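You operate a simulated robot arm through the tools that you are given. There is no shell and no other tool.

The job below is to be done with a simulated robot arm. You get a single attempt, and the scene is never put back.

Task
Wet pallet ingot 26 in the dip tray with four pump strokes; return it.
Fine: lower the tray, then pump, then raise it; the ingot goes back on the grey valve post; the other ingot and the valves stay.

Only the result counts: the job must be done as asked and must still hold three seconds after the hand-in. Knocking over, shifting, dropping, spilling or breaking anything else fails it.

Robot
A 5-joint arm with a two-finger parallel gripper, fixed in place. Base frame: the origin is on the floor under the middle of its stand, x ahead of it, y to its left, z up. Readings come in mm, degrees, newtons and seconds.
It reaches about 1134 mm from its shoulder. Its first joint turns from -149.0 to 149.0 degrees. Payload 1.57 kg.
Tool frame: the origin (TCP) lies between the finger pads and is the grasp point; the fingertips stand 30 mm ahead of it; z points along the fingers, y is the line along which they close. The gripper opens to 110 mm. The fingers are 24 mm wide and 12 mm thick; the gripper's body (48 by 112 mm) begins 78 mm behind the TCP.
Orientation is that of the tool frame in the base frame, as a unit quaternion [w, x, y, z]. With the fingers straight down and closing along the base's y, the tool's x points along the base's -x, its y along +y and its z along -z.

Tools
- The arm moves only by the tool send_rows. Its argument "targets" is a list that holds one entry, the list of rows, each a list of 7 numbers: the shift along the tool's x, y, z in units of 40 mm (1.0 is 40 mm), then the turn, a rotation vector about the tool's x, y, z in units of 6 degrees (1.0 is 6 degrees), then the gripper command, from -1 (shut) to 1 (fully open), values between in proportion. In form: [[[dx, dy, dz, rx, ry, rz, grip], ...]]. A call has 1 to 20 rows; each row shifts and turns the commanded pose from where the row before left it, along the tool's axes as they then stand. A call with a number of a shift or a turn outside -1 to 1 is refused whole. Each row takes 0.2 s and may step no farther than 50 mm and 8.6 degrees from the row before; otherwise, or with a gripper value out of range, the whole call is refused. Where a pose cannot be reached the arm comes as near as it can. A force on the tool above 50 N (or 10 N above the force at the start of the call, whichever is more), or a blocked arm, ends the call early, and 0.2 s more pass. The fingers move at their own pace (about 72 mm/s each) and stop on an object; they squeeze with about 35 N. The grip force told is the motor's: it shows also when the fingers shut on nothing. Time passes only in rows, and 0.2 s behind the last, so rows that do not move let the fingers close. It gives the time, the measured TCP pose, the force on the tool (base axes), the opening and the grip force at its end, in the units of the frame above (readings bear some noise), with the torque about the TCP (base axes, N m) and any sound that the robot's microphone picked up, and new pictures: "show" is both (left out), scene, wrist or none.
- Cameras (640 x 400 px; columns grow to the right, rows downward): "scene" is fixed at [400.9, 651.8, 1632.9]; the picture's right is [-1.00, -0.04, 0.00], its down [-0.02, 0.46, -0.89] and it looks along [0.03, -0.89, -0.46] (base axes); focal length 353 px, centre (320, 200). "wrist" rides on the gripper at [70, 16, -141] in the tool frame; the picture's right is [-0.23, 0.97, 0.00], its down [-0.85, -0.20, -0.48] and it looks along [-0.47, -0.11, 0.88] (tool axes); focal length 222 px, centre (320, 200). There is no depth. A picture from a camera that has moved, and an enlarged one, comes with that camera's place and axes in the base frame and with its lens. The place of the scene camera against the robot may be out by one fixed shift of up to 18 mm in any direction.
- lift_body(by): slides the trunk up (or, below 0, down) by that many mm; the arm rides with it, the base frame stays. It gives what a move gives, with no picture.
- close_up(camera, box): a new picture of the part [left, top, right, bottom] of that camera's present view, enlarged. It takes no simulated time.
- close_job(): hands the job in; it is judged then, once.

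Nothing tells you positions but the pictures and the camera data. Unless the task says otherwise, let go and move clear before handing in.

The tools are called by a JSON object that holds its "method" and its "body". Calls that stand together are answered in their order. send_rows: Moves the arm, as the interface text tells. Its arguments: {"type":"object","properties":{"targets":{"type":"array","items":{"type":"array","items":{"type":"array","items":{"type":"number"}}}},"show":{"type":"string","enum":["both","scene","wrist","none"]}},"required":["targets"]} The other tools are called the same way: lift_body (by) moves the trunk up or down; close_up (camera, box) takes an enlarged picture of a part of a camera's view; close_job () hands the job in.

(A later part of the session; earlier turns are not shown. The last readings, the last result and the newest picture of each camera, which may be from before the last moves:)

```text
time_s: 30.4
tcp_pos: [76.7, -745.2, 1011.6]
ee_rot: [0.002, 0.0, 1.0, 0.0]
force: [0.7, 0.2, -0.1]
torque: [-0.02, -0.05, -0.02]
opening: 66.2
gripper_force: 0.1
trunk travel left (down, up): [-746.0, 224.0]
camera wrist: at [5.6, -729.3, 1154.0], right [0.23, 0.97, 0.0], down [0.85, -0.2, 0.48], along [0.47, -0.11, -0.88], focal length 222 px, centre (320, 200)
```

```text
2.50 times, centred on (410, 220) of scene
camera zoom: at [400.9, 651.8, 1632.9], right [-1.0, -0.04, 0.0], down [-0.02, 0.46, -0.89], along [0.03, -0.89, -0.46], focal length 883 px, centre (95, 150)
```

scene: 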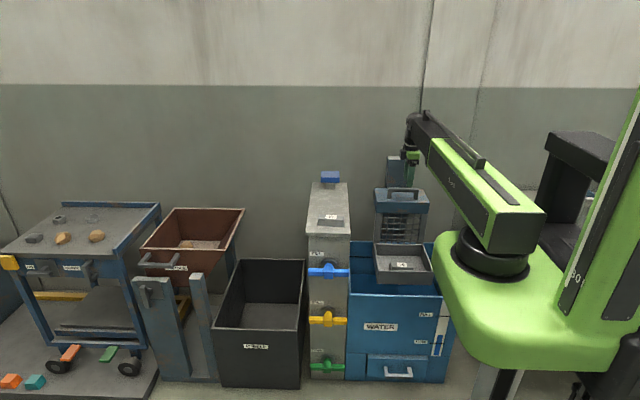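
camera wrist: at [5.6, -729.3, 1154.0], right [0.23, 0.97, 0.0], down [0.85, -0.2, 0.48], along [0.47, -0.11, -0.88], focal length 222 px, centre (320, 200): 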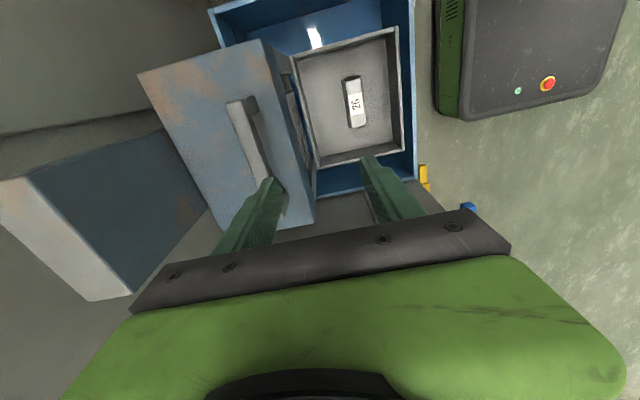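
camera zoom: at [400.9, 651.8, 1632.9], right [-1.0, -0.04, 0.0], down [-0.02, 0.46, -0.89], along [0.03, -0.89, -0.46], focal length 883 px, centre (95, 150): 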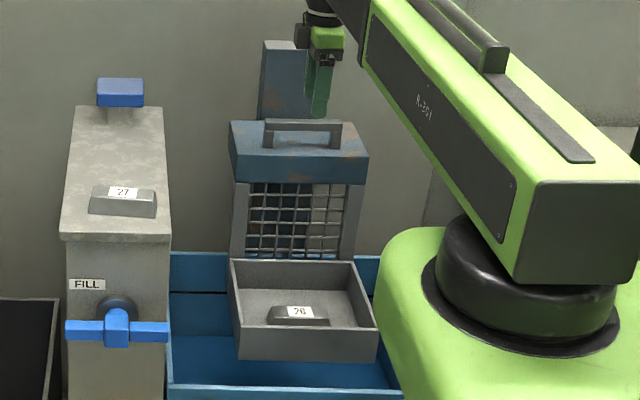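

The handle bar triangulates to y ≈ -813.5 with its top at z ≈ 921, centred at x ≈ 75, and ingot 26 is lying in the tray. I'll move over the handle and lower partway to check the alignment.

{"method": "send_rows", "body": {"targets": [[[0.03, -0.85, 0, 0, 0, 0, 0.2], [0, -0.85, 0, 0, 0, 0, 0.2], [0, 0, 0, 0, 0, 0, 0.2]]], "show": "none"}}

{"method": "lift_body", "body": {"by": -50}}

{"method": "send_rows", "body": {"targets": [[[0, 0, 0, 0, 0, 0, 0.2]]], "show": "both"}}

{"method": "close_up", "body": {"camera": "wrist", "box": [180, 40, 460, 240]}}

{"method": "close_up", "body": {"camera": "scene", "box": [360, 140, 460, 300]}}

```text
time_s: 31.2
tcp_pos: [73.5, -814.1, 1013.0]
ee_rot: [0.002, 0.0, 1.0, 0.0]
force: [-0.1, 0.1, 0.2]
torque: [0.0, -0.01, 0.01]
opening: 66.3
gripper_force: 0.0
trunk travel left (down, up): [-746.0, 224.0]
```

```text
time_s: 32.2
tcp_pos: [72.6, -813.9, 962.3]
ee_rot: [0.002, 0.0, 1.0, 0.0]
force: [-0.4, -0.6, -0.6]
torque: [0.02, 0.0, -0.01]
opening: 66.1
gripper_force: 0.0
trunk travel left (down, up): [-696.0, 274.0]
```

```text
time_s: 32.6
tcp_pos: [74.1, -812.7, 962.8]
ee_rot: [0.002, 0.0, 1.0, 0.001]
force: [-0.4, -0.6, -0.3]
torque: [-0.04, -0.02, 0.05]
opening: 66.0
gripper_force: 0.0
trunk travel left (down, up): [-696.0, 274.0]
camera wrist: at [3.7, -797.0, 1104.0], right [0.23, 0.97, 0.0], down [0.85, -0.2, 0.48], along [0.47, -0.11, -0.88], focal length 222 px, centre (320, 200)
```

scene: 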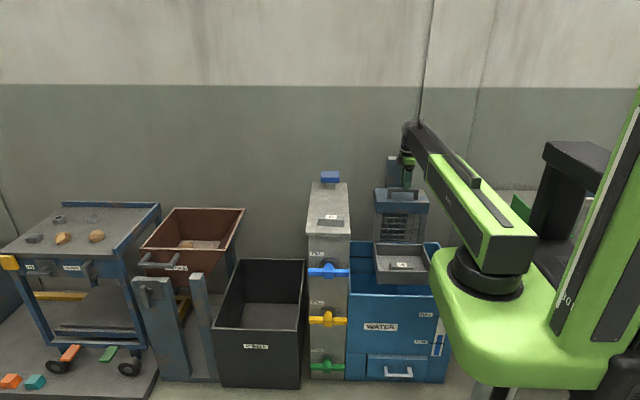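
wrist: 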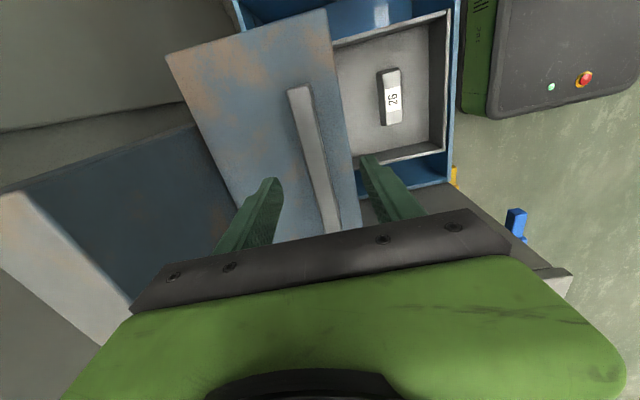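

```text
2.00 times, centred on (320, 140) of wrist
camera zoom: at [3.7, -797.0, 1104.0], right [0.23, 0.97, 0.0], down [0.85, -0.2, 0.48], along [0.47, -0.11, -0.88], focal length 444 px, centre (320, 320)
```

zoom: 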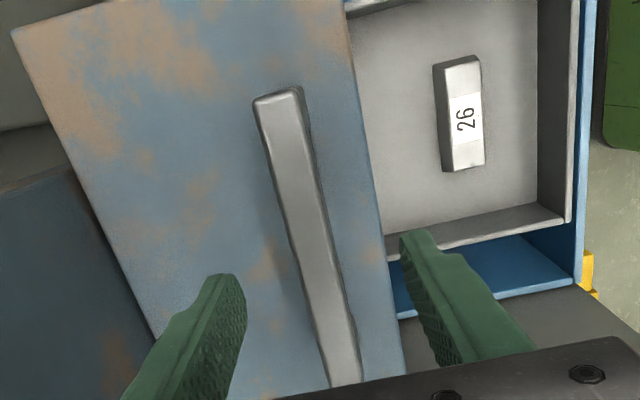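

```text
2.50 times, centred on (410, 220) of scene
camera zoom: at [400.9, 651.8, 1632.9], right [-1.0, -0.04, 0.0], down [-0.02, 0.46, -0.89], along [0.03, -0.89, -0.46], focal length 883 px, centre (95, 150)
```

zoom: 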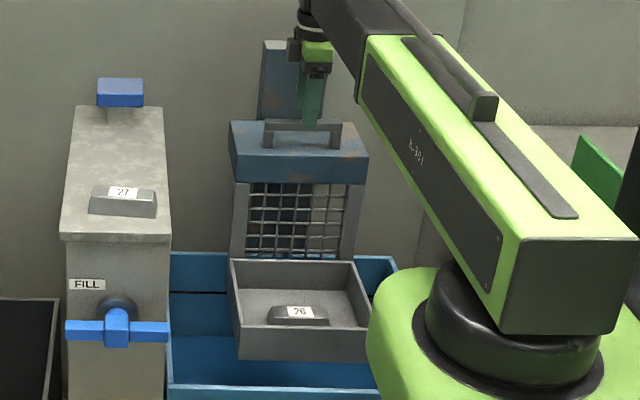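

The handle bar is centred between the fingers (y ≈ -813). I'll lower so the pads straddle it, then close.

{"method": "lift_body", "body": {"by": -30}}

{"method": "lift_body", "body": {"by": -12}}

{"method": "send_rows", "body": {"targets": [[[0, 0, 0, 0, 0, 0, 0.2]]], "show": "both"}}

{"method": "close_up", "body": {"camera": "scene", "box": [370, 160, 430, 220]}}

```text
time_s: 33.3
tcp_pos: [73.9, -813.4, 933.8]
ee_rot: [0.001, 0.0, 1.0, 0.0]
force: [0.6, -0.9, -0.2]
torque: [0.01, -0.01, -0.02]
opening: 65.8
gripper_force: 0.1
trunk travel left (down, up): [-666.0, 304.0]
```

```text
time_s: 33.9
tcp_pos: [74.1, -814.2, 921.1]
ee_rot: [0.001, 0.0, 1.0, -0.001]
force: [0.0, 0.1, 0.5]
torque: [-0.01, 0.02, 0.03]
opening: 65.9
gripper_force: 0.1
trunk travel left (down, up): [-654.0, 316.0]
```

```text
time_s: 34.3
tcp_pos: [73.3, -813.9, 920.9]
ee_rot: [0.001, 0.001, 1.0, 0.0]
force: [-0.1, -0.4, 0.0]
torque: [0.01, -0.02, 0.02]
opening: 65.9
gripper_force: 0.1
trunk travel left (down, up): [-654.0, 316.0]
camera wrist: at [3.7, -797.1, 1062.0], right [0.23, 0.97, 0.0], down [0.85, -0.2, 0.48], along [0.47, -0.11, -0.88], focal length 222 px, centre (320, 200)
```

scene: 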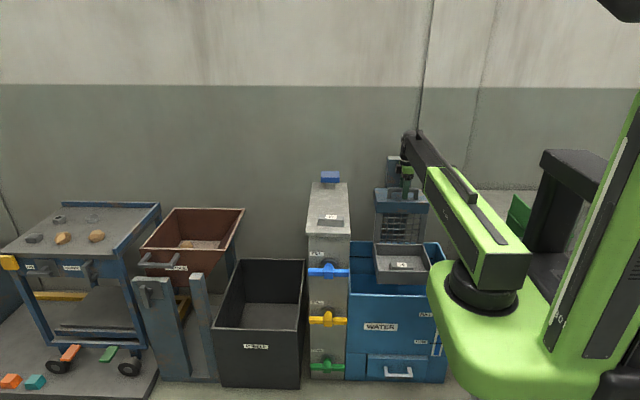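
wrist: 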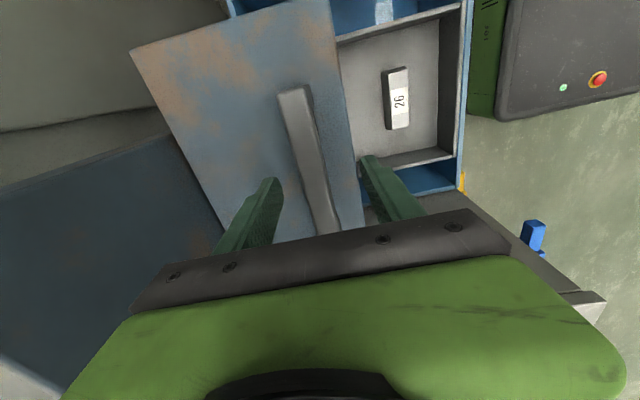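

```text
6.67 times, centred on (400, 190) of scene
camera zoom: at [400.9, 651.8, 1632.9], right [-1.0, -0.04, 0.0], down [-0.02, 0.46, -0.89], along [0.03, -0.89, -0.46], focal length 2356 px, centre (-213, 267)
```

zoom: 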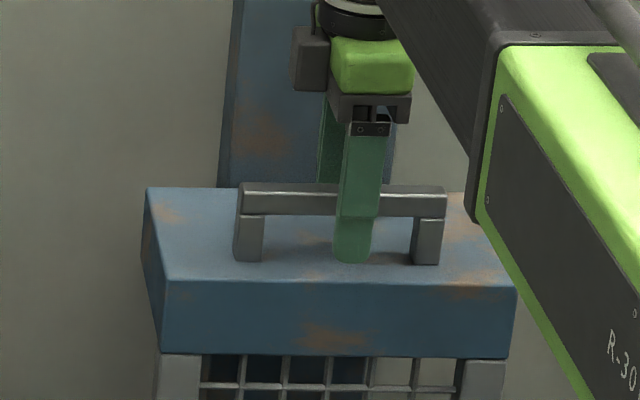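

The fingers straddle the handle bar with the tips above the block. Closing on the handle.

{"method": "send_rows", "body": {"targets": [[[0, 0, 0, 0, 0, 0, -1], [0, 0, 0, 0, 0, 0, -1], [0, 0, 0, 0, 0, 0, -1], [0, 0, 0, 0, 0, 0, -1], [0, 0, 0, 0, 0, 0, -1]]], "show": "wrist"}}

```text
time_s: 35.5
tcp_pos: [73.6, -815.4, 919.3]
ee_rot: [0.001, 0.001, 1.0, 0.0]
force: [0.2, -17.9, 8.3]
torque: [-0.4, 0.02, 0.18]
opening: 18.0
gripper_force: 32.4
trunk travel left (down, up): [-654.0, 316.0]
camera wrist: at [3.7, -798.1, 1061.4], right [0.23, 0.97, 0.0], down [0.85, -0.2, 0.48], along [0.47, -0.11, -0.88], focal length 222 px, centre (320, 200)
```

wrist: 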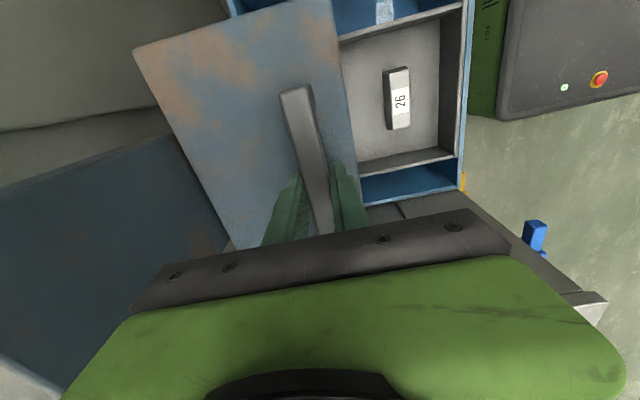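

The bar is gripped at 18 mm, with an 18 N sideways load from a small y misalignment. I'll relieve it with a ~1.5 mm shift toward -y.

{"method": "send_rows", "body": {"targets": [[[0, -0.03, 0, 0, 0, 0, -1], [0, 0, 0, 0, 0, 0, -1]]], "show": "none"}}

```text
time_s: 36.1
tcp_pos: [73.7, -814.1, 921.1]
ee_rot: [0.002, 0.0, 1.0, 0.003]
force: [-1.4, -7.8, -0.2]
torque: [-0.09, -0.19, 0.28]
opening: 18.0
gripper_force: 32.5
trunk travel left (down, up): [-654.0, 316.0]
```

The side load has dropped. Now I'll lower the tray gently through the lift, starting with a small step to feel the resistance.

{"method": "lift_body", "body": {"by": -15}}

{"method": "close_up", "body": {"camera": "scene", "box": [350, 150, 460, 300]}}

```text
time_s: 36.8
tcp_pos: [73.0, -815.7, 905.3]
ee_rot: [0.001, 0.0, 1.0, 0.001]
force: [-1.8, -0.1, -10.2]
torque: [0.14, -0.11, 0.31]
opening: 18.0
gripper_force: 33.0
trunk travel left (down, up): [-639.0, 331.0]
```

```text
2.67 times, centred on (405, 225) of scene
camera zoom: at [400.9, 651.8, 1632.9], right [-1.0, -0.04, 0.0], down [-0.02, 0.46, -0.89], along [0.03, -0.89, -0.46], focal length 942 px, centre (93, 133)
```

zoom: 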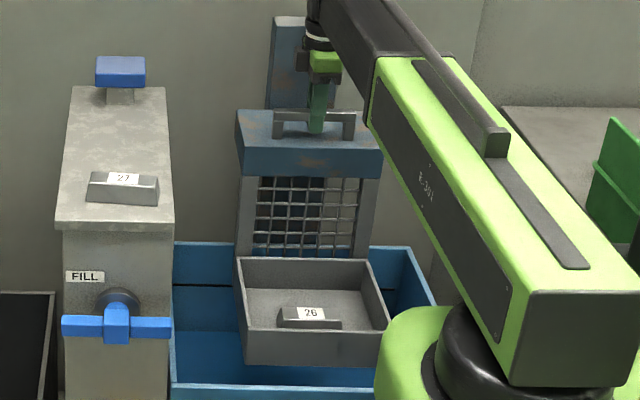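

The handle follows, with about 10 N of carriage weight hanging on the grip. I'll continue lowering in moderate steps.

{"method": "lift_body", "body": {"by": -50}}

{"method": "send_rows", "body": {"targets": [[[0, 0, 0, 0, 0, 0, -1]]], "show": "both"}}

{"method": "close_up", "body": {"camera": "scene", "box": [350, 150, 460, 300]}}

```text
time_s: 37.7
tcp_pos: [74.5, -814.2, 856.0]
ee_rot: [0.001, 0.0, 1.0, 0.002]
force: [-3.3, 1.8, -9.4]
torque: [0.11, 0.11, 0.28]
opening: 18.2
gripper_force: 32.4
trunk travel left (down, up): [-589.0, 381.0]
```

```text
time_s: 38.1
tcp_pos: [73.7, -815.0, 854.8]
ee_rot: [0.001, 0.0, 1.0, 0.001]
force: [-2.1, 4.8, -9.6]
torque: [0.14, 0.11, 0.3]
opening: 17.6
gripper_force: 32.1
trunk travel left (down, up): [-589.0, 381.0]
camera wrist: at [3.7, -798.5, 996.6], right [0.23, 0.97, 0.0], down [0.85, -0.2, 0.48], along [0.47, -0.11, -0.88], focal length 222 px, centre (320, 200)
```

scene: 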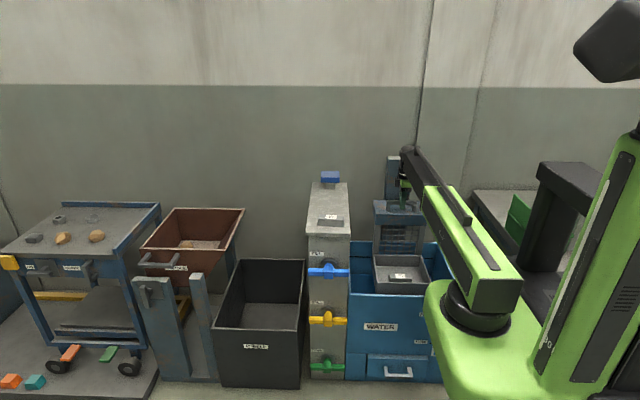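
wrist: 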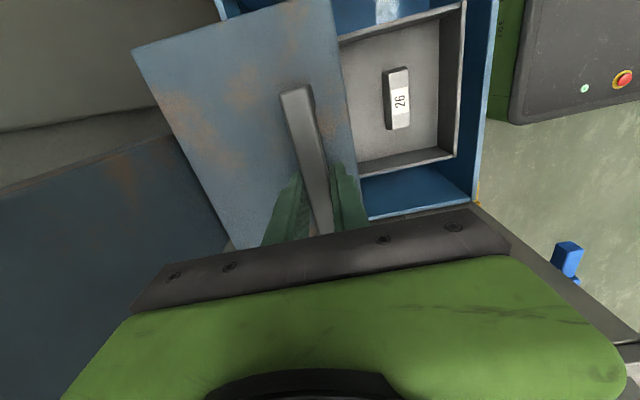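

```text
2.67 times, centred on (405, 225) of scene
camera zoom: at [400.9, 651.8, 1632.9], right [-1.0, -0.04, 0.0], down [-0.02, 0.46, -0.89], along [0.03, -0.89, -0.46], focal length 942 px, centre (93, 133)
```

zoom: 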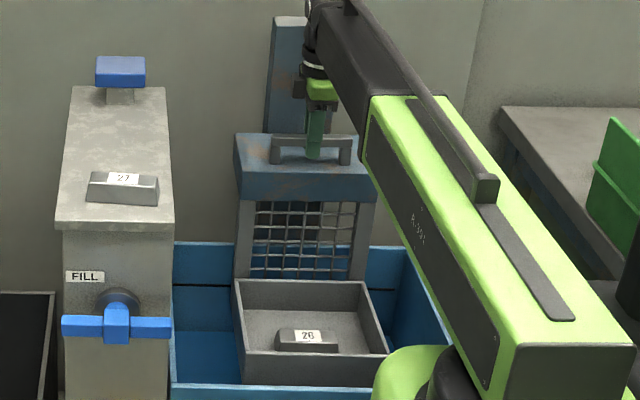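

The tray is descending with the handle and the ingot is riding along. I'll keep lowering in steps until I feel the bottom stop.

{"method": "lift_body", "body": {"by": -50}}

{"method": "lift_body", "body": {"by": -40}}

{"method": "send_rows", "body": {"targets": [[[0, 0, 0, 0, 0, 0, -1]]], "show": "both"}}

{"method": "close_up", "body": {"camera": "scene", "box": [350, 150, 460, 300]}}

```text
time_s: 39.0
tcp_pos: [73.7, -816.1, 805.5]
ee_rot: [0.001, 0.0, 1.0, 0.001]
force: [-3.7, 3.5, -10.6]
torque: [0.15, 0.06, 0.27]
opening: 17.8
gripper_force: 32.4
trunk travel left (down, up): [-539.0, 431.0]
```

```text
time_s: 39.8
tcp_pos: [73.7, -815.1, 764.4]
ee_rot: [0.002, 0.0, 1.0, 0.001]
force: [-3.3, 3.1, -8.8]
torque: [0.18, -0.03, 0.27]
opening: 18.1
gripper_force: 33.0
trunk travel left (down, up): [-499.0, 471.0]
```

```text
time_s: 40.2
tcp_pos: [73.2, -814.8, 765.4]
ee_rot: [0.002, -0.001, 1.0, 0.001]
force: [-4.2, 5.4, -10.4]
torque: [0.14, -0.06, 0.32]
opening: 17.8
gripper_force: 32.5
trunk travel left (down, up): [-499.0, 471.0]
camera wrist: at [3.7, -798.5, 906.6], right [0.23, 0.97, 0.0], down [0.85, -0.2, 0.48], along [0.47, -0.11, -0.88], focal length 222 px, centre (320, 200)
```

scene: 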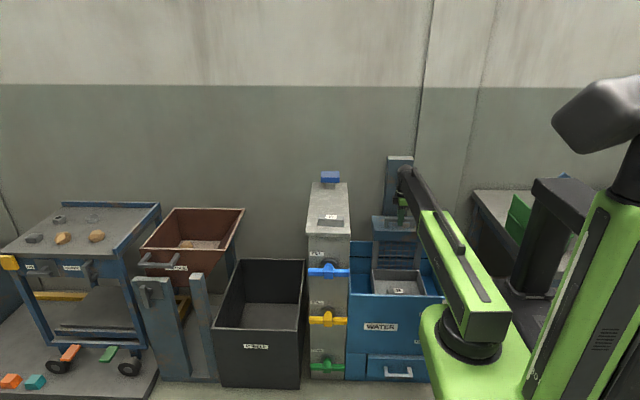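
wrist: 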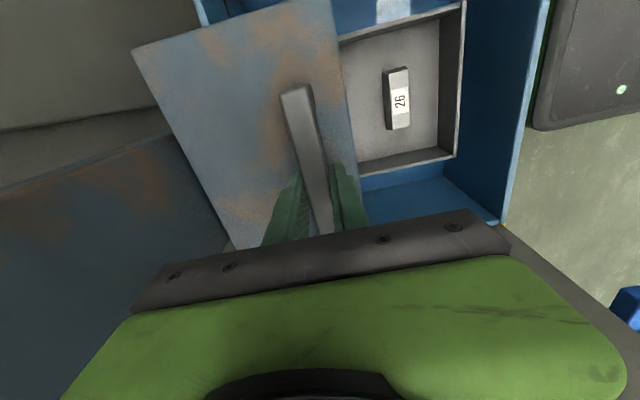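

```text
2.67 times, centred on (405, 225) of scene
camera zoom: at [400.9, 651.8, 1632.9], right [-1.0, -0.04, 0.0], down [-0.02, 0.46, -0.89], along [0.03, -0.89, -0.46], focal length 942 px, centre (93, 133)
```

zoom: 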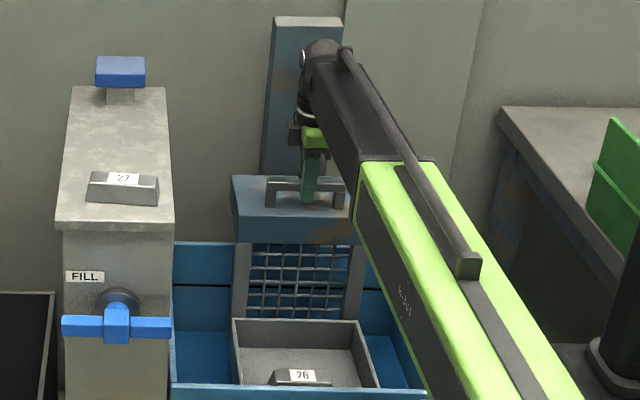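

The tray is now inside the tank. I'll continue down in smaller steps, watching for the stop.

{"method": "lift_body", "body": {"by": -25}}

{"method": "lift_body", "body": {"by": -20}}

{"method": "send_rows", "body": {"targets": [[[0, 0, 0, 0, 0, 0, -1]]], "show": "both"}}

{"method": "close_up", "body": {"camera": "scene", "box": [350, 190, 460, 340]}}

```text
time_s: 40.9
tcp_pos: [72.8, -815.4, 740.6]
ee_rot: [0.002, 0.0, 1.0, 0.001]
force: [-4.2, 4.4, -9.6]
torque: [0.18, -0.06, 0.27]
opening: 17.8
gripper_force: 32.5
trunk travel left (down, up): [-474.0, 496.0]
```

```text
time_s: 41.6
tcp_pos: [73.9, -815.4, 719.3]
ee_rot: [0.002, 0.0, 1.0, 0.0]
force: [-4.0, 3.6, -10.5]
torque: [0.15, -0.08, 0.26]
opening: 18.1
gripper_force: 32.8
trunk travel left (down, up): [-454.0, 516.0]
```

```text
time_s: 42.0
tcp_pos: [73.4, -816.1, 721.4]
ee_rot: [0.001, 0.0, 1.0, 0.001]
force: [-4.5, 5.9, -9.7]
torque: [0.13, -0.07, 0.28]
opening: 17.9
gripper_force: 32.4
trunk travel left (down, up): [-454.0, 516.0]
camera wrist: at [3.7, -798.5, 861.6], right [0.23, 0.97, 0.0], down [0.85, -0.2, 0.48], along [0.47, -0.11, -0.88], focal length 222 px, centre (320, 200)
```

scene: 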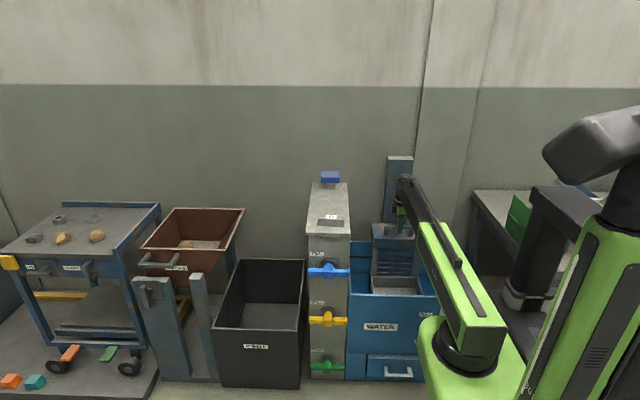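
wrist: 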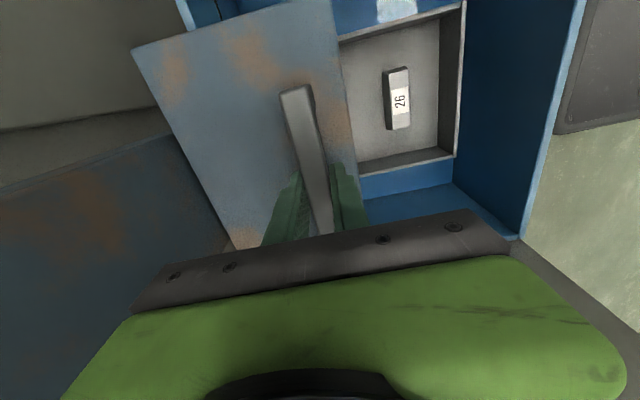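

```text
2.67 times, centred on (405, 265) of scene
camera zoom: at [400.9, 651.8, 1632.9], right [-1.0, -0.04, 0.0], down [-0.02, 0.46, -0.89], along [0.03, -0.89, -0.46], focal length 942 px, centre (93, 27)
```

zoom: 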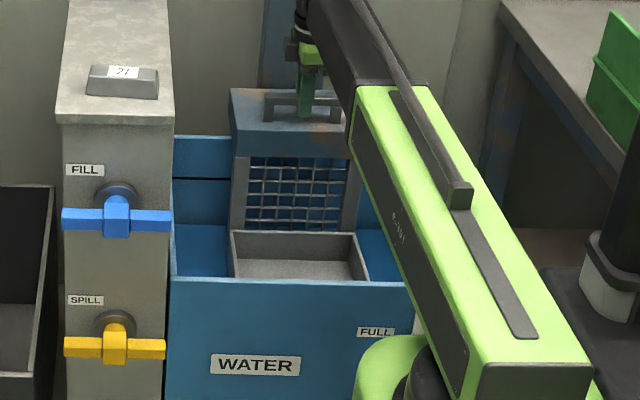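

No stop yet. I'll continue down in 20 mm steps.

{"method": "lift_body", "body": {"by": -20}}

{"method": "lift_body", "body": {"by": -20}}

{"method": "lift_body", "body": {"by": -20}}

{"method": "send_rows", "body": {"targets": [[[0, 0, 0, 0, 0, 0, -1]]], "show": "both"}}

{"method": "close_up", "body": {"camera": "scene", "box": [350, 190, 460, 340]}}

```text
time_s: 42.7
tcp_pos: [74.3, -815.1, 699.4]
ee_rot: [0.002, 0.0, 1.0, 0.0]
force: [-4.3, 5.0, -10.2]
torque: [0.16, -0.04, 0.27]
opening: 18.1
gripper_force: 32.4
trunk travel left (down, up): [-434.0, 536.0]
```

```text
time_s: 43.3
tcp_pos: [73.1, -815.6, 679.8]
ee_rot: [0.002, 0.001, 1.0, 0.001]
force: [-5.0, 4.6, -9.6]
torque: [0.13, -0.06, 0.27]
opening: 17.7
gripper_force: 32.4
trunk travel left (down, up): [-414.0, 556.0]
```

```text
time_s: 44.0
tcp_pos: [74.9, -814.5, 662.3]
ee_rot: [0.001, 0.0, 1.0, -0.002]
force: [-0.3, -14.4, 27.9]
torque: [0.25, -0.04, 0.07]
opening: 17.7
gripper_force: 32.2
trunk travel left (down, up): [-394.0, 576.0]
```

```text
time_s: 44.4
tcp_pos: [74.3, -815.1, 661.2]
ee_rot: [0.002, 0.001, 1.0, 0.0]
force: [1.3, -20.1, 28.7]
torque: [0.19, -0.05, 0.02]
opening: 17.8
gripper_force: 32.9
trunk travel left (down, up): [-394.0, 576.0]
camera wrist: at [4.1, -797.9, 802.9], right [0.23, 0.97, 0.0], down [0.85, -0.2, 0.48], along [0.47, -0.11, -0.88], focal length 222 px, centre (320, 200)
```

scene: 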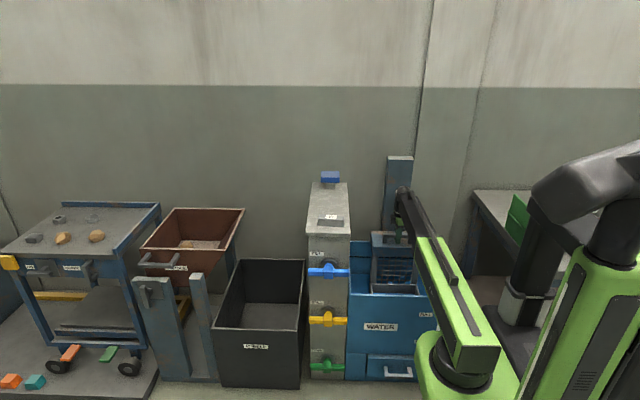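
wrist: 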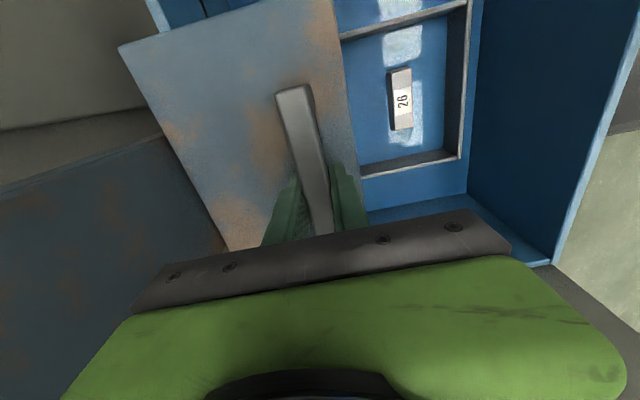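

```text
2.67 times, centred on (405, 265) of scene
camera zoom: at [400.9, 651.8, 1632.9], right [-1.0, -0.04, 0.0], down [-0.02, 0.46, -0.89], along [0.03, -0.89, -0.46], focal length 942 px, centre (93, 27)
```

zoom: 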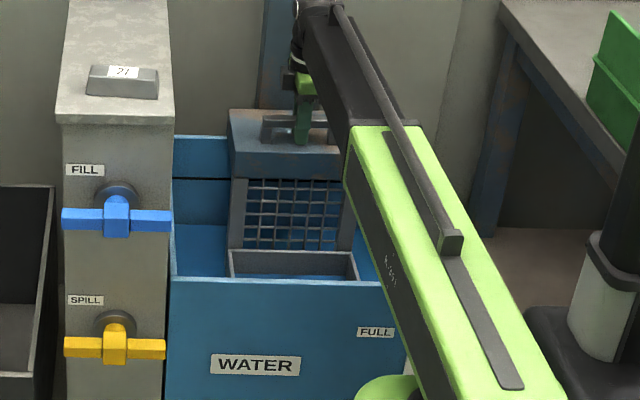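

The tray reached its bottom stop (force went to +28 N) and water now covers the tray floor around ingot 26. I'll relieve the pressure slightly, then release the handle and see whether the tray stays down.

{"method": "lift_body", "body": {"by": 1.5}}

{"method": "send_rows", "body": {"targets": [[[0, 0, 0, 0, 0, 0, -0.5], [0, 0, 0, 0, 0, 0, -0.2], [0, 0, 0, 0, 0, 0, 0.2], [0, 0, 0, 0, 0, 0, 0.2]]], "show": "both"}}

```text
time_s: 44.9
tcp_pos: [74.6, -815.4, 662.5]
ee_rot: [0.002, 0.0, 1.0, 0.0]
force: [2.9, -13.6, 6.8]
torque: [-0.3, -0.51, 0.04]
opening: 17.9
gripper_force: 32.3
trunk travel left (down, up): [-396.0, 574.0]
```

```text
time_s: 45.9
tcp_pos: [74.2, -815.2, 661.3]
ee_rot: [0.002, 0.001, 1.0, 0.0]
force: [0.2, 0.4, -0.7]
torque: [-0.01, -0.02, 0.02]
opening: 66.0
gripper_force: 0.1
trunk travel left (down, up): [-396.0, 574.0]
camera wrist: at [4.0, -798.3, 803.5], right [0.23, 0.97, 0.0], down [0.85, -0.2, 0.48], along [0.47, -0.11, -0.88], focal length 222 px, centre (320, 200)
```

scene: 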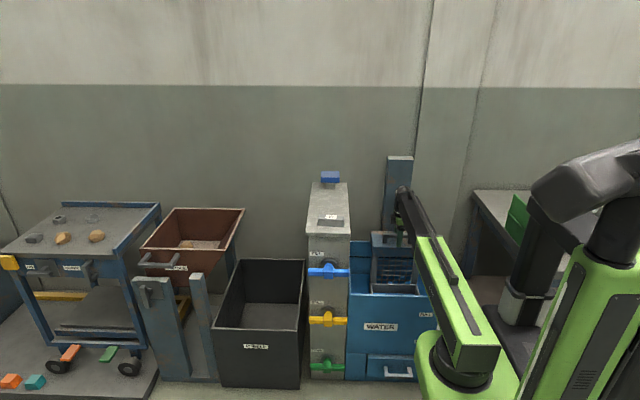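
wrist: 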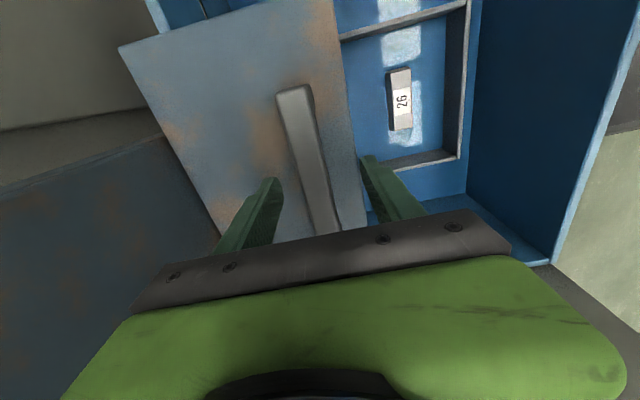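

The tray stays down and the handle is released. I'll raise straight up, shut the fingers, and move toward the pump head while keeping above everything.

{"method": "lift_body", "body": {"by": 390}}

{"method": "send_rows", "body": {"targets": [[[-0.8, 0.05, 0, 0, 0, 0, -1], [-0.8, 0.05, 0, 0, 0, 0, -1], [-0.8, 0.05, 0, 0, 0, 0, -1], [-0.8, 0.05, 0, 0, 0, 0, -1], [-0.8, 0.05, 0, 0, 0, 0, -1], [-0.8, 0.05, 0, 0, 0, 0, -1], [-0.8, 0.05, 0, 0, 0, 0, -1], [-0.8, 0.05, 0, 0, 0, 0, -1], [-0.8, 0, 0, 0, 0, 0, -1], [-0.8, 0, 0, 0, 0, 0, -1], [0, 0, 0, 0, 0, 0, -1]]], "show": "both"}}

{"method": "close_up", "body": {"camera": "wrist", "box": [60, 20, 380, 240]}}

{"method": "close_up", "body": {"camera": "scene", "box": [300, 150, 460, 300]}}

```text
time_s: 49.7
tcp_pos: [75.1, -814.6, 1051.7]
ee_rot: [0.002, 0.0, 1.0, -0.001]
force: [0.4, -0.9, 0.3]
torque: [0.0, 0.04, -0.03]
opening: 65.9
gripper_force: 0.1
trunk travel left (down, up): [-786.0, 184.0]
```

```text
time_s: 52.1
tcp_pos: [393.5, -799.4, 1053.1]
ee_rot: [0.002, 0.0, 1.0, 0.0]
force: [-0.1, -1.0, 0.0]
torque: [0.02, 0.01, 0.01]
opening: 0.0
gripper_force: 21.3
trunk travel left (down, up): [-786.0, 184.0]
camera wrist: at [324.0, -782.8, 1193.6], right [0.23, 0.97, 0.0], down [0.85, -0.2, 0.48], along [0.47, -0.11, -0.88], focal length 222 px, centre (320, 200)
```

scene: 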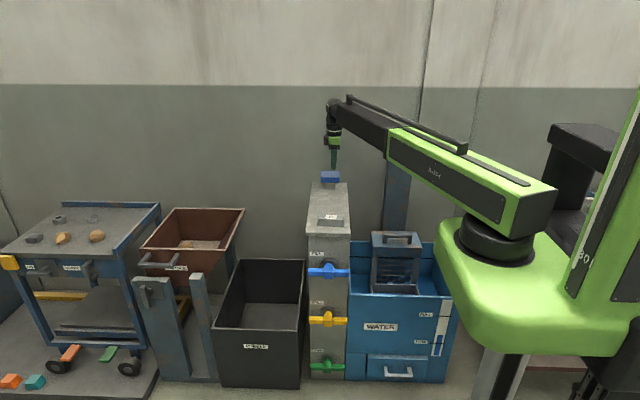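
wrist: 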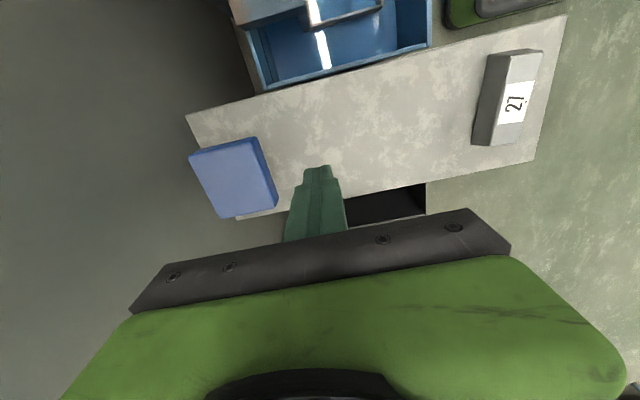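

```text
1.82 times, centred on (220, 130) of wrist
camera zoom: at [324.0, -782.8, 1193.6], right [0.23, 0.97, 0.0], down [0.85, -0.2, 0.48], along [0.47, -0.11, -0.88], focal length 404 px, centre (502, 327)
```

zoom: 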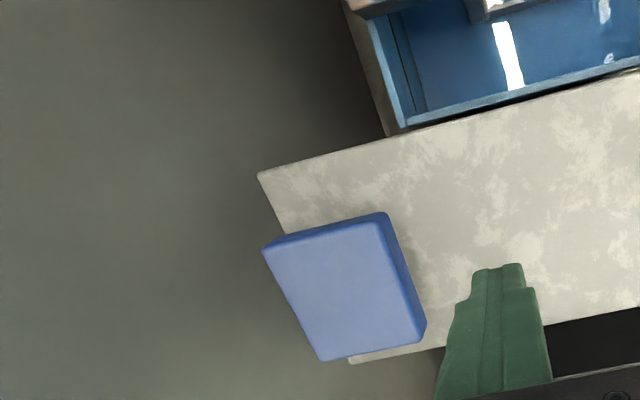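

```text
2.67 times, centred on (380, 225) of scene
camera zoom: at [400.9, 651.8, 1632.9], right [-1.0, -0.04, 0.0], down [-0.02, 0.46, -0.89], along [0.03, -0.89, -0.46], focal length 942 px, centre (160, 133)
```

zoom: 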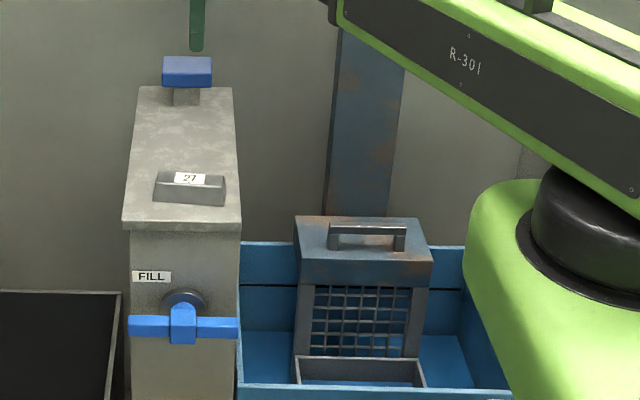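

The tray is down in the water with the ingot in it. The pump head's top is about x 367..451, y -942..-872, z ≈ 953, so its centre is ≈ (409, -907). I'll move over it with the fingers shut and lower close to it.

{"method": "send_rows", "body": {"targets": [[[-0.13, -0.9, 0, 0, 0, 0, -1], [-0.13, -0.9, 0, 0, 0, 0, -1], [-0.13, -0.9, 0, 0, 0, 0, -1], [0, 0, 0, 0, 0, 0, -1]]], "show": "none"}}

{"method": "lift_body", "body": {"by": -45}}

{"method": "send_rows", "body": {"targets": [[[0, 0, 0, 0, 0, 0, -1]]], "show": "both"}}

{"method": "close_up", "body": {"camera": "scene", "box": [300, 130, 360, 200]}}

```text
time_s: 53.1
tcp_pos: [385.4, -831.7, 1051.9]
ee_rot: [0.002, 0.0, 1.0, 0.0]
force: [0.6, -0.1, -0.9]
torque: [-0.03, 0.01, 0.01]
opening: 0.0
gripper_force: 21.1
out of reach, approached as far as the arm can: row 1, 2, 3
trunk travel left (down, up): [-786.0, 184.0]
```

```text
time_s: 54.0
tcp_pos: [385.2, -831.5, 1006.9]
ee_rot: [0.002, -0.001, 1.0, 0.0]
force: [-0.1, -0.4, -0.3]
torque: [0.0, 0.03, 0.0]
opening: 0.0
gripper_force: 21.2
trunk travel left (down, up): [-741.0, 229.0]
```

```text
time_s: 54.4
tcp_pos: [385.6, -832.1, 1008.2]
ee_rot: [0.001, 0.0, 1.0, -0.002]
force: [-0.1, 0.2, 1.1]
torque: [-0.03, 0.01, 0.01]
opening: 0.1
gripper_force: 21.4
trunk travel left (down, up): [-741.0, 229.0]
camera wrist: at [315.1, -814.5, 1148.5], right [0.23, 0.97, 0.0], down [0.85, -0.2, 0.48], along [0.47, -0.11, -0.88], focal length 222 px, centre (320, 200)
```

scene: 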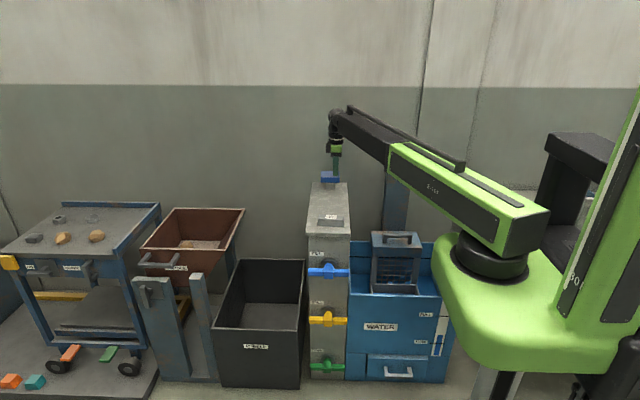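
wrist: 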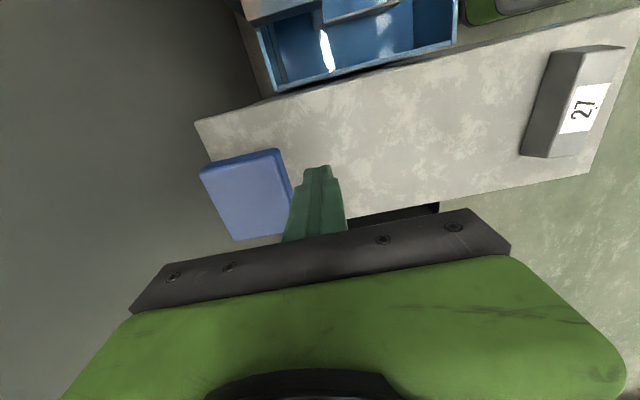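

```text
5.71 times, centred on (330, 165) of scene
camera zoom: at [400.9, 651.8, 1632.9], right [-1.0, -0.04, 0.0], down [-0.02, 0.46, -0.89], along [0.03, -0.89, -0.46], focal length 2019 px, centre (263, 400)
```

zoom: 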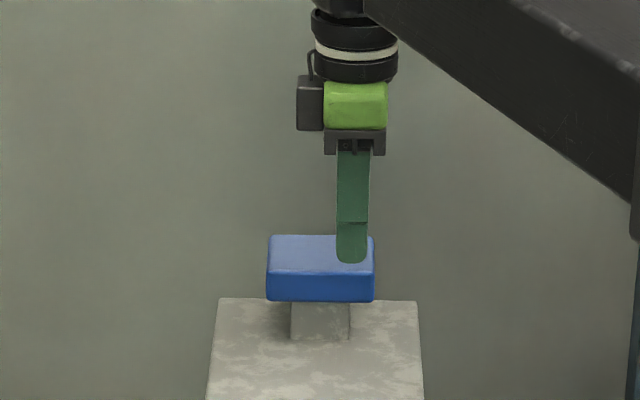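

The straight-down tool can't reach the pump: the arm tops out about 50 mm short. Since the reach figure of 1134 mm exceeds this by about 217 mm, I can gain distance by tilting the wrist outward. I'll retract slightly, then tilt outward about the wrist axis in the arm's radial plane, starting with one test row.

{"method": "send_rows", "body": {"targets": [[[0.44, 0.4, 0, 0, 0, 0, -1], [0, 0, 0, 0, 0, 0, -1], [-0.233, -0.517, -0.03, 0.912, -0.411, 0, -1], [0, 0, 0, 0, 0, 0, -1]]], "show": "both"}}

```text
time_s: 55.4
tcp_pos: [376.2, -836.9, 1008.2]
ee_rot: [0.023, 0.0, 0.999, -0.049]
force: [0.2, -0.2, 0.8]
torque: [-0.04, 0.01, -0.02]
opening: 0.0
gripper_force: 21.0
trunk travel left (down, up): [-741.0, 229.0]
camera wrist: at [300.9, -806.0, 1144.4], right [0.23, 0.97, -0.08], down [0.83, -0.15, 0.54], along [0.51, -0.19, -0.84], focal length 222 px, centre (320, 200)
```

scene: 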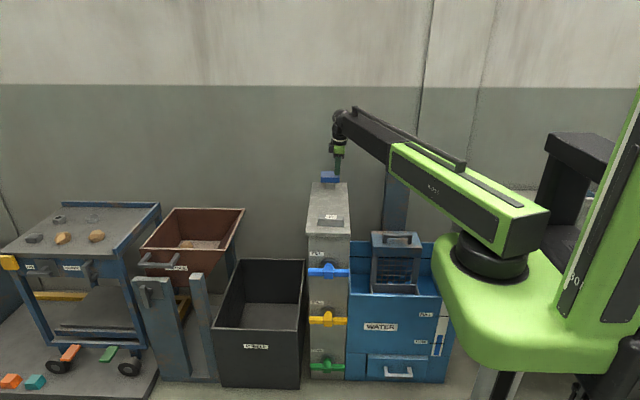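
wrist: 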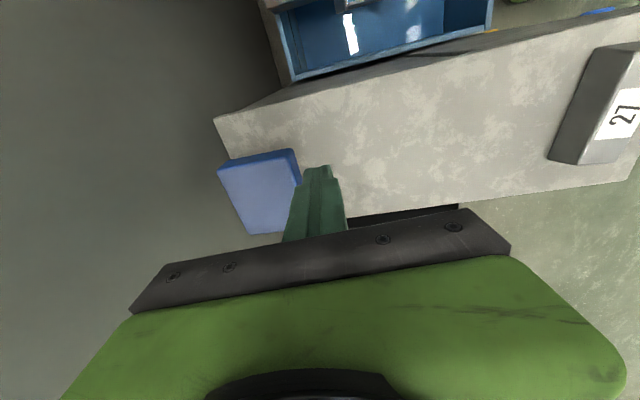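

The tilt works as modelled: 6° was reached and the position is consistent. I'll continue to 24°, which puts the fingertips over the pump head centre and still ~45 mm above it.

{"method": "send_rows", "body": {"targets": [[[-0.233, -0.517, -0.03, 0.912, -0.411, 0, -1], [-0.233, -0.517, -0.03, 0.912, -0.411, 0, -1], [-0.233, -0.517, -0.03, 0.912, -0.411, 0, -1], [0, 0, 0, 0, 0, 0, -1]]], "show": "both"}}

{"method": "close_up", "body": {"camera": "scene", "box": [300, 130, 360, 200]}}

{"method": "close_up", "body": {"camera": "wrist", "box": [160, 80, 420, 260]}}

```text
time_s: 56.4
tcp_pos: [404.5, -895.6, 1027.8]
ee_rot: [0.088, 0.001, 0.978, -0.191]
force: [-0.2, 0.7, 0.6]
torque: [-0.04, 0.0, -0.02]
opening: 0.0
gripper_force: 21.1
trunk travel left (down, up): [-741.0, 229.0]
camera wrist: at [311.9, -830.2, 1139.2], right [0.26, 0.91, -0.32], down [0.75, 0.02, 0.66], along [0.61, -0.41, -0.68], focal length 222 px, centre (320, 200)
```

scene: 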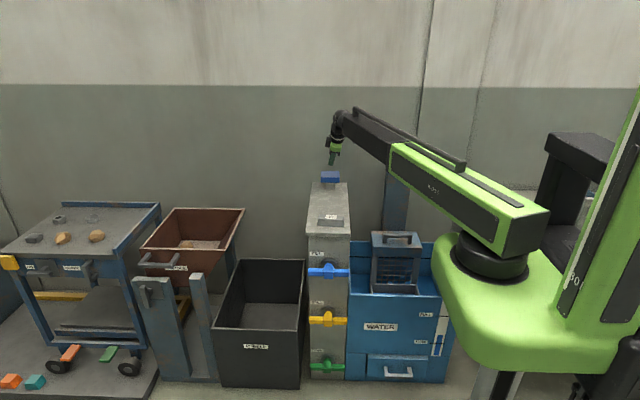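
wrist: 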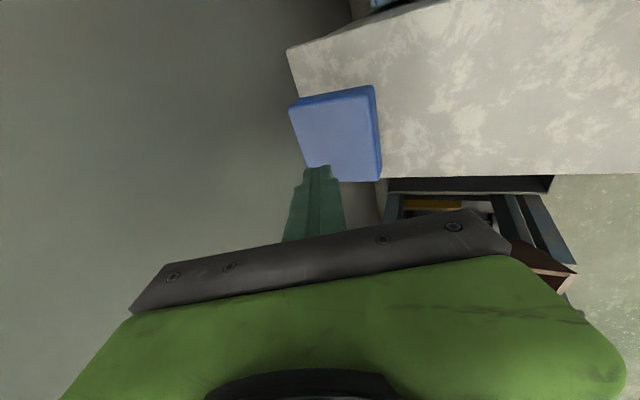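

```text
5.71 times, centred on (330, 165) of scene
camera zoom: at [400.9, 651.8, 1632.9], right [-1.0, -0.04, 0.0], down [-0.02, 0.46, -0.89], along [0.03, -0.89, -0.46], focal length 2019 px, centre (263, 400)
```

zoom: 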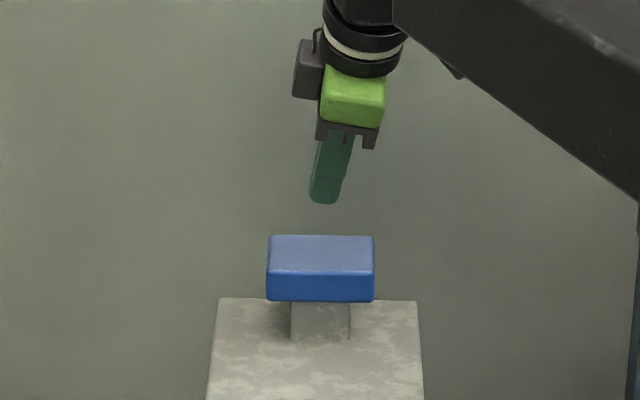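

```text
2.22 times, centred on (290, 170) of wrist
camera zoom: at [311.9, -830.2, 1139.2], right [0.26, 0.91, -0.32], down [0.75, 0.02, 0.66], along [0.61, -0.41, -0.68], focal length 494 px, centre (387, 267)
```

zoom: 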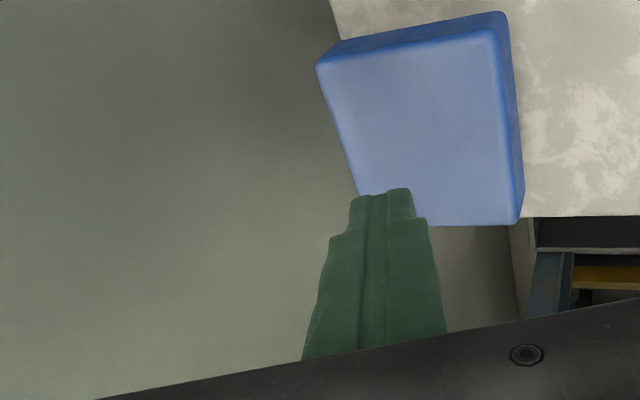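

The fingertips are over the pump head centre, about 47 mm above it. I'll lower to just above contact.

{"method": "lift_body", "body": {"by": -40}}

{"method": "close_up", "body": {"camera": "scene", "box": [300, 150, 360, 220]}}

{"method": "close_up", "body": {"camera": "wrist", "box": [160, 80, 420, 260]}}

```text
time_s: 57.2
tcp_pos: [404.8, -895.1, 989.6]
ee_rot: [0.087, 0.001, 0.978, -0.19]
force: [0.2, 0.0, 0.0]
torque: [0.0, 0.0, -0.02]
opening: 0.1
gripper_force: 21.6
trunk travel left (down, up): [-701.0, 269.0]
```

```text
5.71 times, centred on (330, 185) of scene
camera zoom: at [400.9, 651.8, 1632.9], right [-1.0, -0.04, 0.0], down [-0.02, 0.46, -0.89], along [0.03, -0.89, -0.46], focal length 2019 px, centre (263, 286)
```

zoom: 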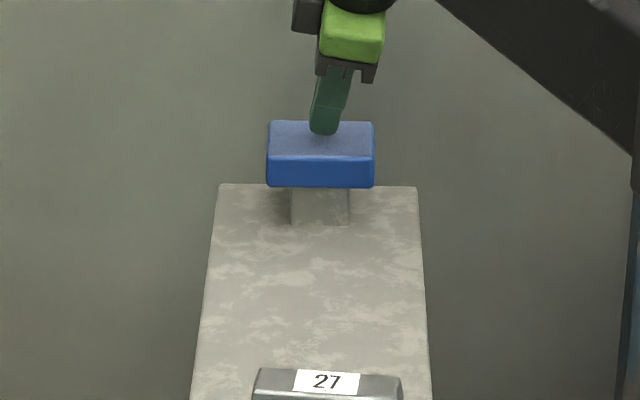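

```text
2.22 times, centred on (290, 170) of wrist
camera zoom: at [311.9, -830.0, 1099.2], right [0.26, 0.91, -0.32], down [0.75, 0.02, 0.66], along [0.6, -0.41, -0.68], focal length 494 px, centre (387, 267)
```

zoom: 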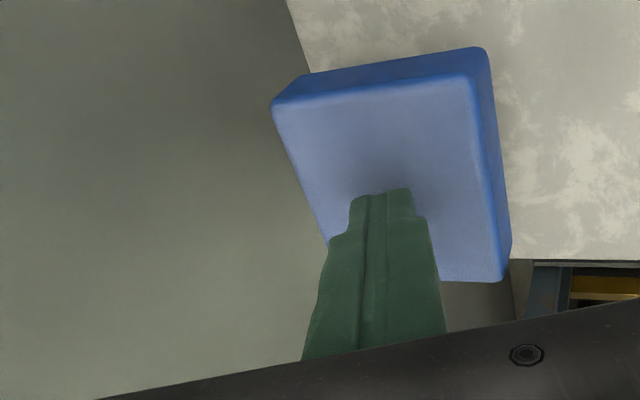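

The tips are about 8 mm above the pump head, centred. Starting the first stroke with a moderate press while watching the force.

{"method": "lift_body", "body": {"by": -15}}

{"method": "close_up", "body": {"camera": "scene", "box": [300, 150, 360, 220]}}

```text
time_s: 57.8
tcp_pos: [404.4, -896.0, 972.9]
ee_rot: [0.088, 0.001, 0.978, -0.191]
force: [0.7, -1.2, 3.4]
torque: [-0.02, -0.02, -0.01]
opening: 0.0
gripper_force: 21.3
trunk travel left (down, up): [-686.0, 284.0]
```

```text
5.71 times, centred on (330, 185) of scene
camera zoom: at [400.9, 651.8, 1632.9], right [-1.0, -0.04, 0.0], down [-0.02, 0.46, -0.89], along [0.03, -0.89, -0.46], focal length 2019 px, centre (263, 286)
```

zoom: 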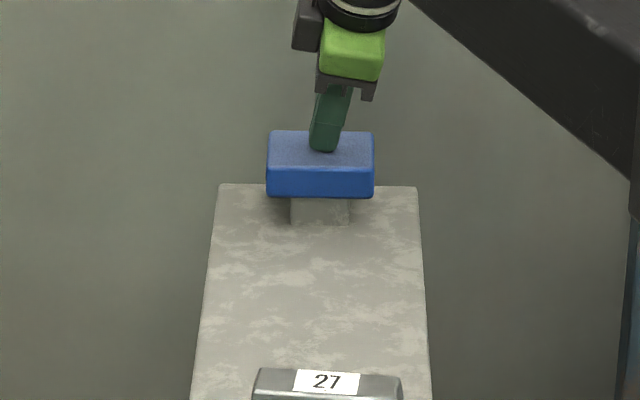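

The head moves down with a light 3.4 N spring-like resistance. I'll continue the stroke to its bottom.

{"method": "lift_body", "body": {"by": -12}}

{"method": "lift_body", "body": {"by": -8}}

{"method": "close_up", "body": {"camera": "scene", "box": [300, 150, 360, 220]}}

```text
time_s: 58.4
tcp_pos: [403.0, -893.8, 961.1]
ee_rot: [0.087, 0.001, 0.978, -0.191]
force: [0.9, -1.3, 7.0]
torque: [-0.05, 0.03, 0.03]
opening: 0.1
gripper_force: 21.4
trunk travel left (down, up): [-674.0, 296.0]
```

```text
time_s: 59.0
tcp_pos: [404.5, -894.8, 953.4]
ee_rot: [0.088, 0.001, 0.978, -0.191]
force: [0.6, -1.9, 9.4]
torque: [-0.07, 0.02, 0.01]
opening: 0.0
gripper_force: 21.2
trunk travel left (down, up): [-666.0, 304.0]
```

```text
5.71 times, centred on (330, 185) of scene
camera zoom: at [400.9, 651.8, 1632.9], right [-1.0, -0.04, 0.0], down [-0.02, 0.46, -0.89], along [0.03, -0.89, -0.46], focal length 2019 px, centre (263, 286)
```

zoom: 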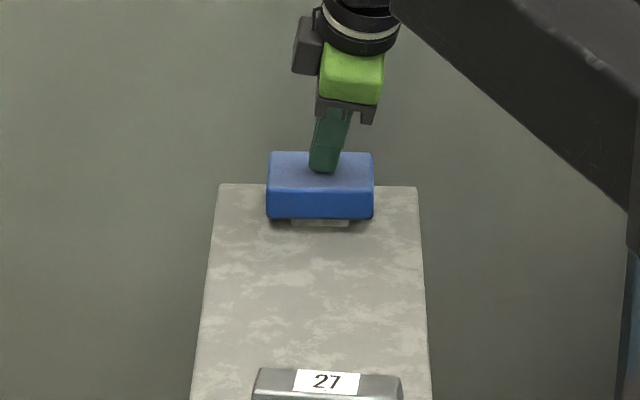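

Steady spring behaviour so far (about 0.3 N/mm). I'll press the last few mm to the end stop.

{"method": "lift_body", "body": {"by": -5}}

{"method": "lift_body", "body": {"by": -5}}

{"method": "close_up", "body": {"camera": "scene", "box": [300, 150, 360, 220]}}

```text
time_s: 59.5
tcp_pos: [404.0, -894.5, 952.0]
ee_rot: [0.088, 0.0, 0.977, -0.193]
force: [4.1, -8.9, 36.2]
torque: [-0.37, 0.06, 0.07]
opening: 0.0
gripper_force: 21.3
trunk travel left (down, up): [-661.0, 309.0]
```

```text
time_s: 59.9
tcp_pos: [403.7, -895.5, 951.8]
ee_rot: [0.09, 0.001, 0.977, -0.196]
force: [-1.6, 5.6, 35.9]
torque: [0.14, 0.21, -0.04]
opening: 0.0
gripper_force: 20.9
trunk travel left (down, up): [-659.0, 311.0]
stopped: the force on the tool passed its limit at 55 N (the readings are from after the stop); the commanded pose is now the measured one
```

```text
5.71 times, centred on (330, 185) of scene
camera zoom: at [400.9, 651.8, 1632.9], right [-1.0, -0.04, 0.0], down [-0.02, 0.46, -0.89], along [0.03, -0.89, -0.46], focal length 2019 px, centre (263, 286)
```

zoom: 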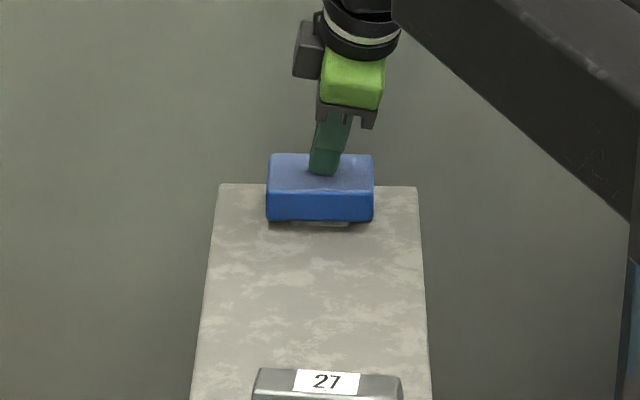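

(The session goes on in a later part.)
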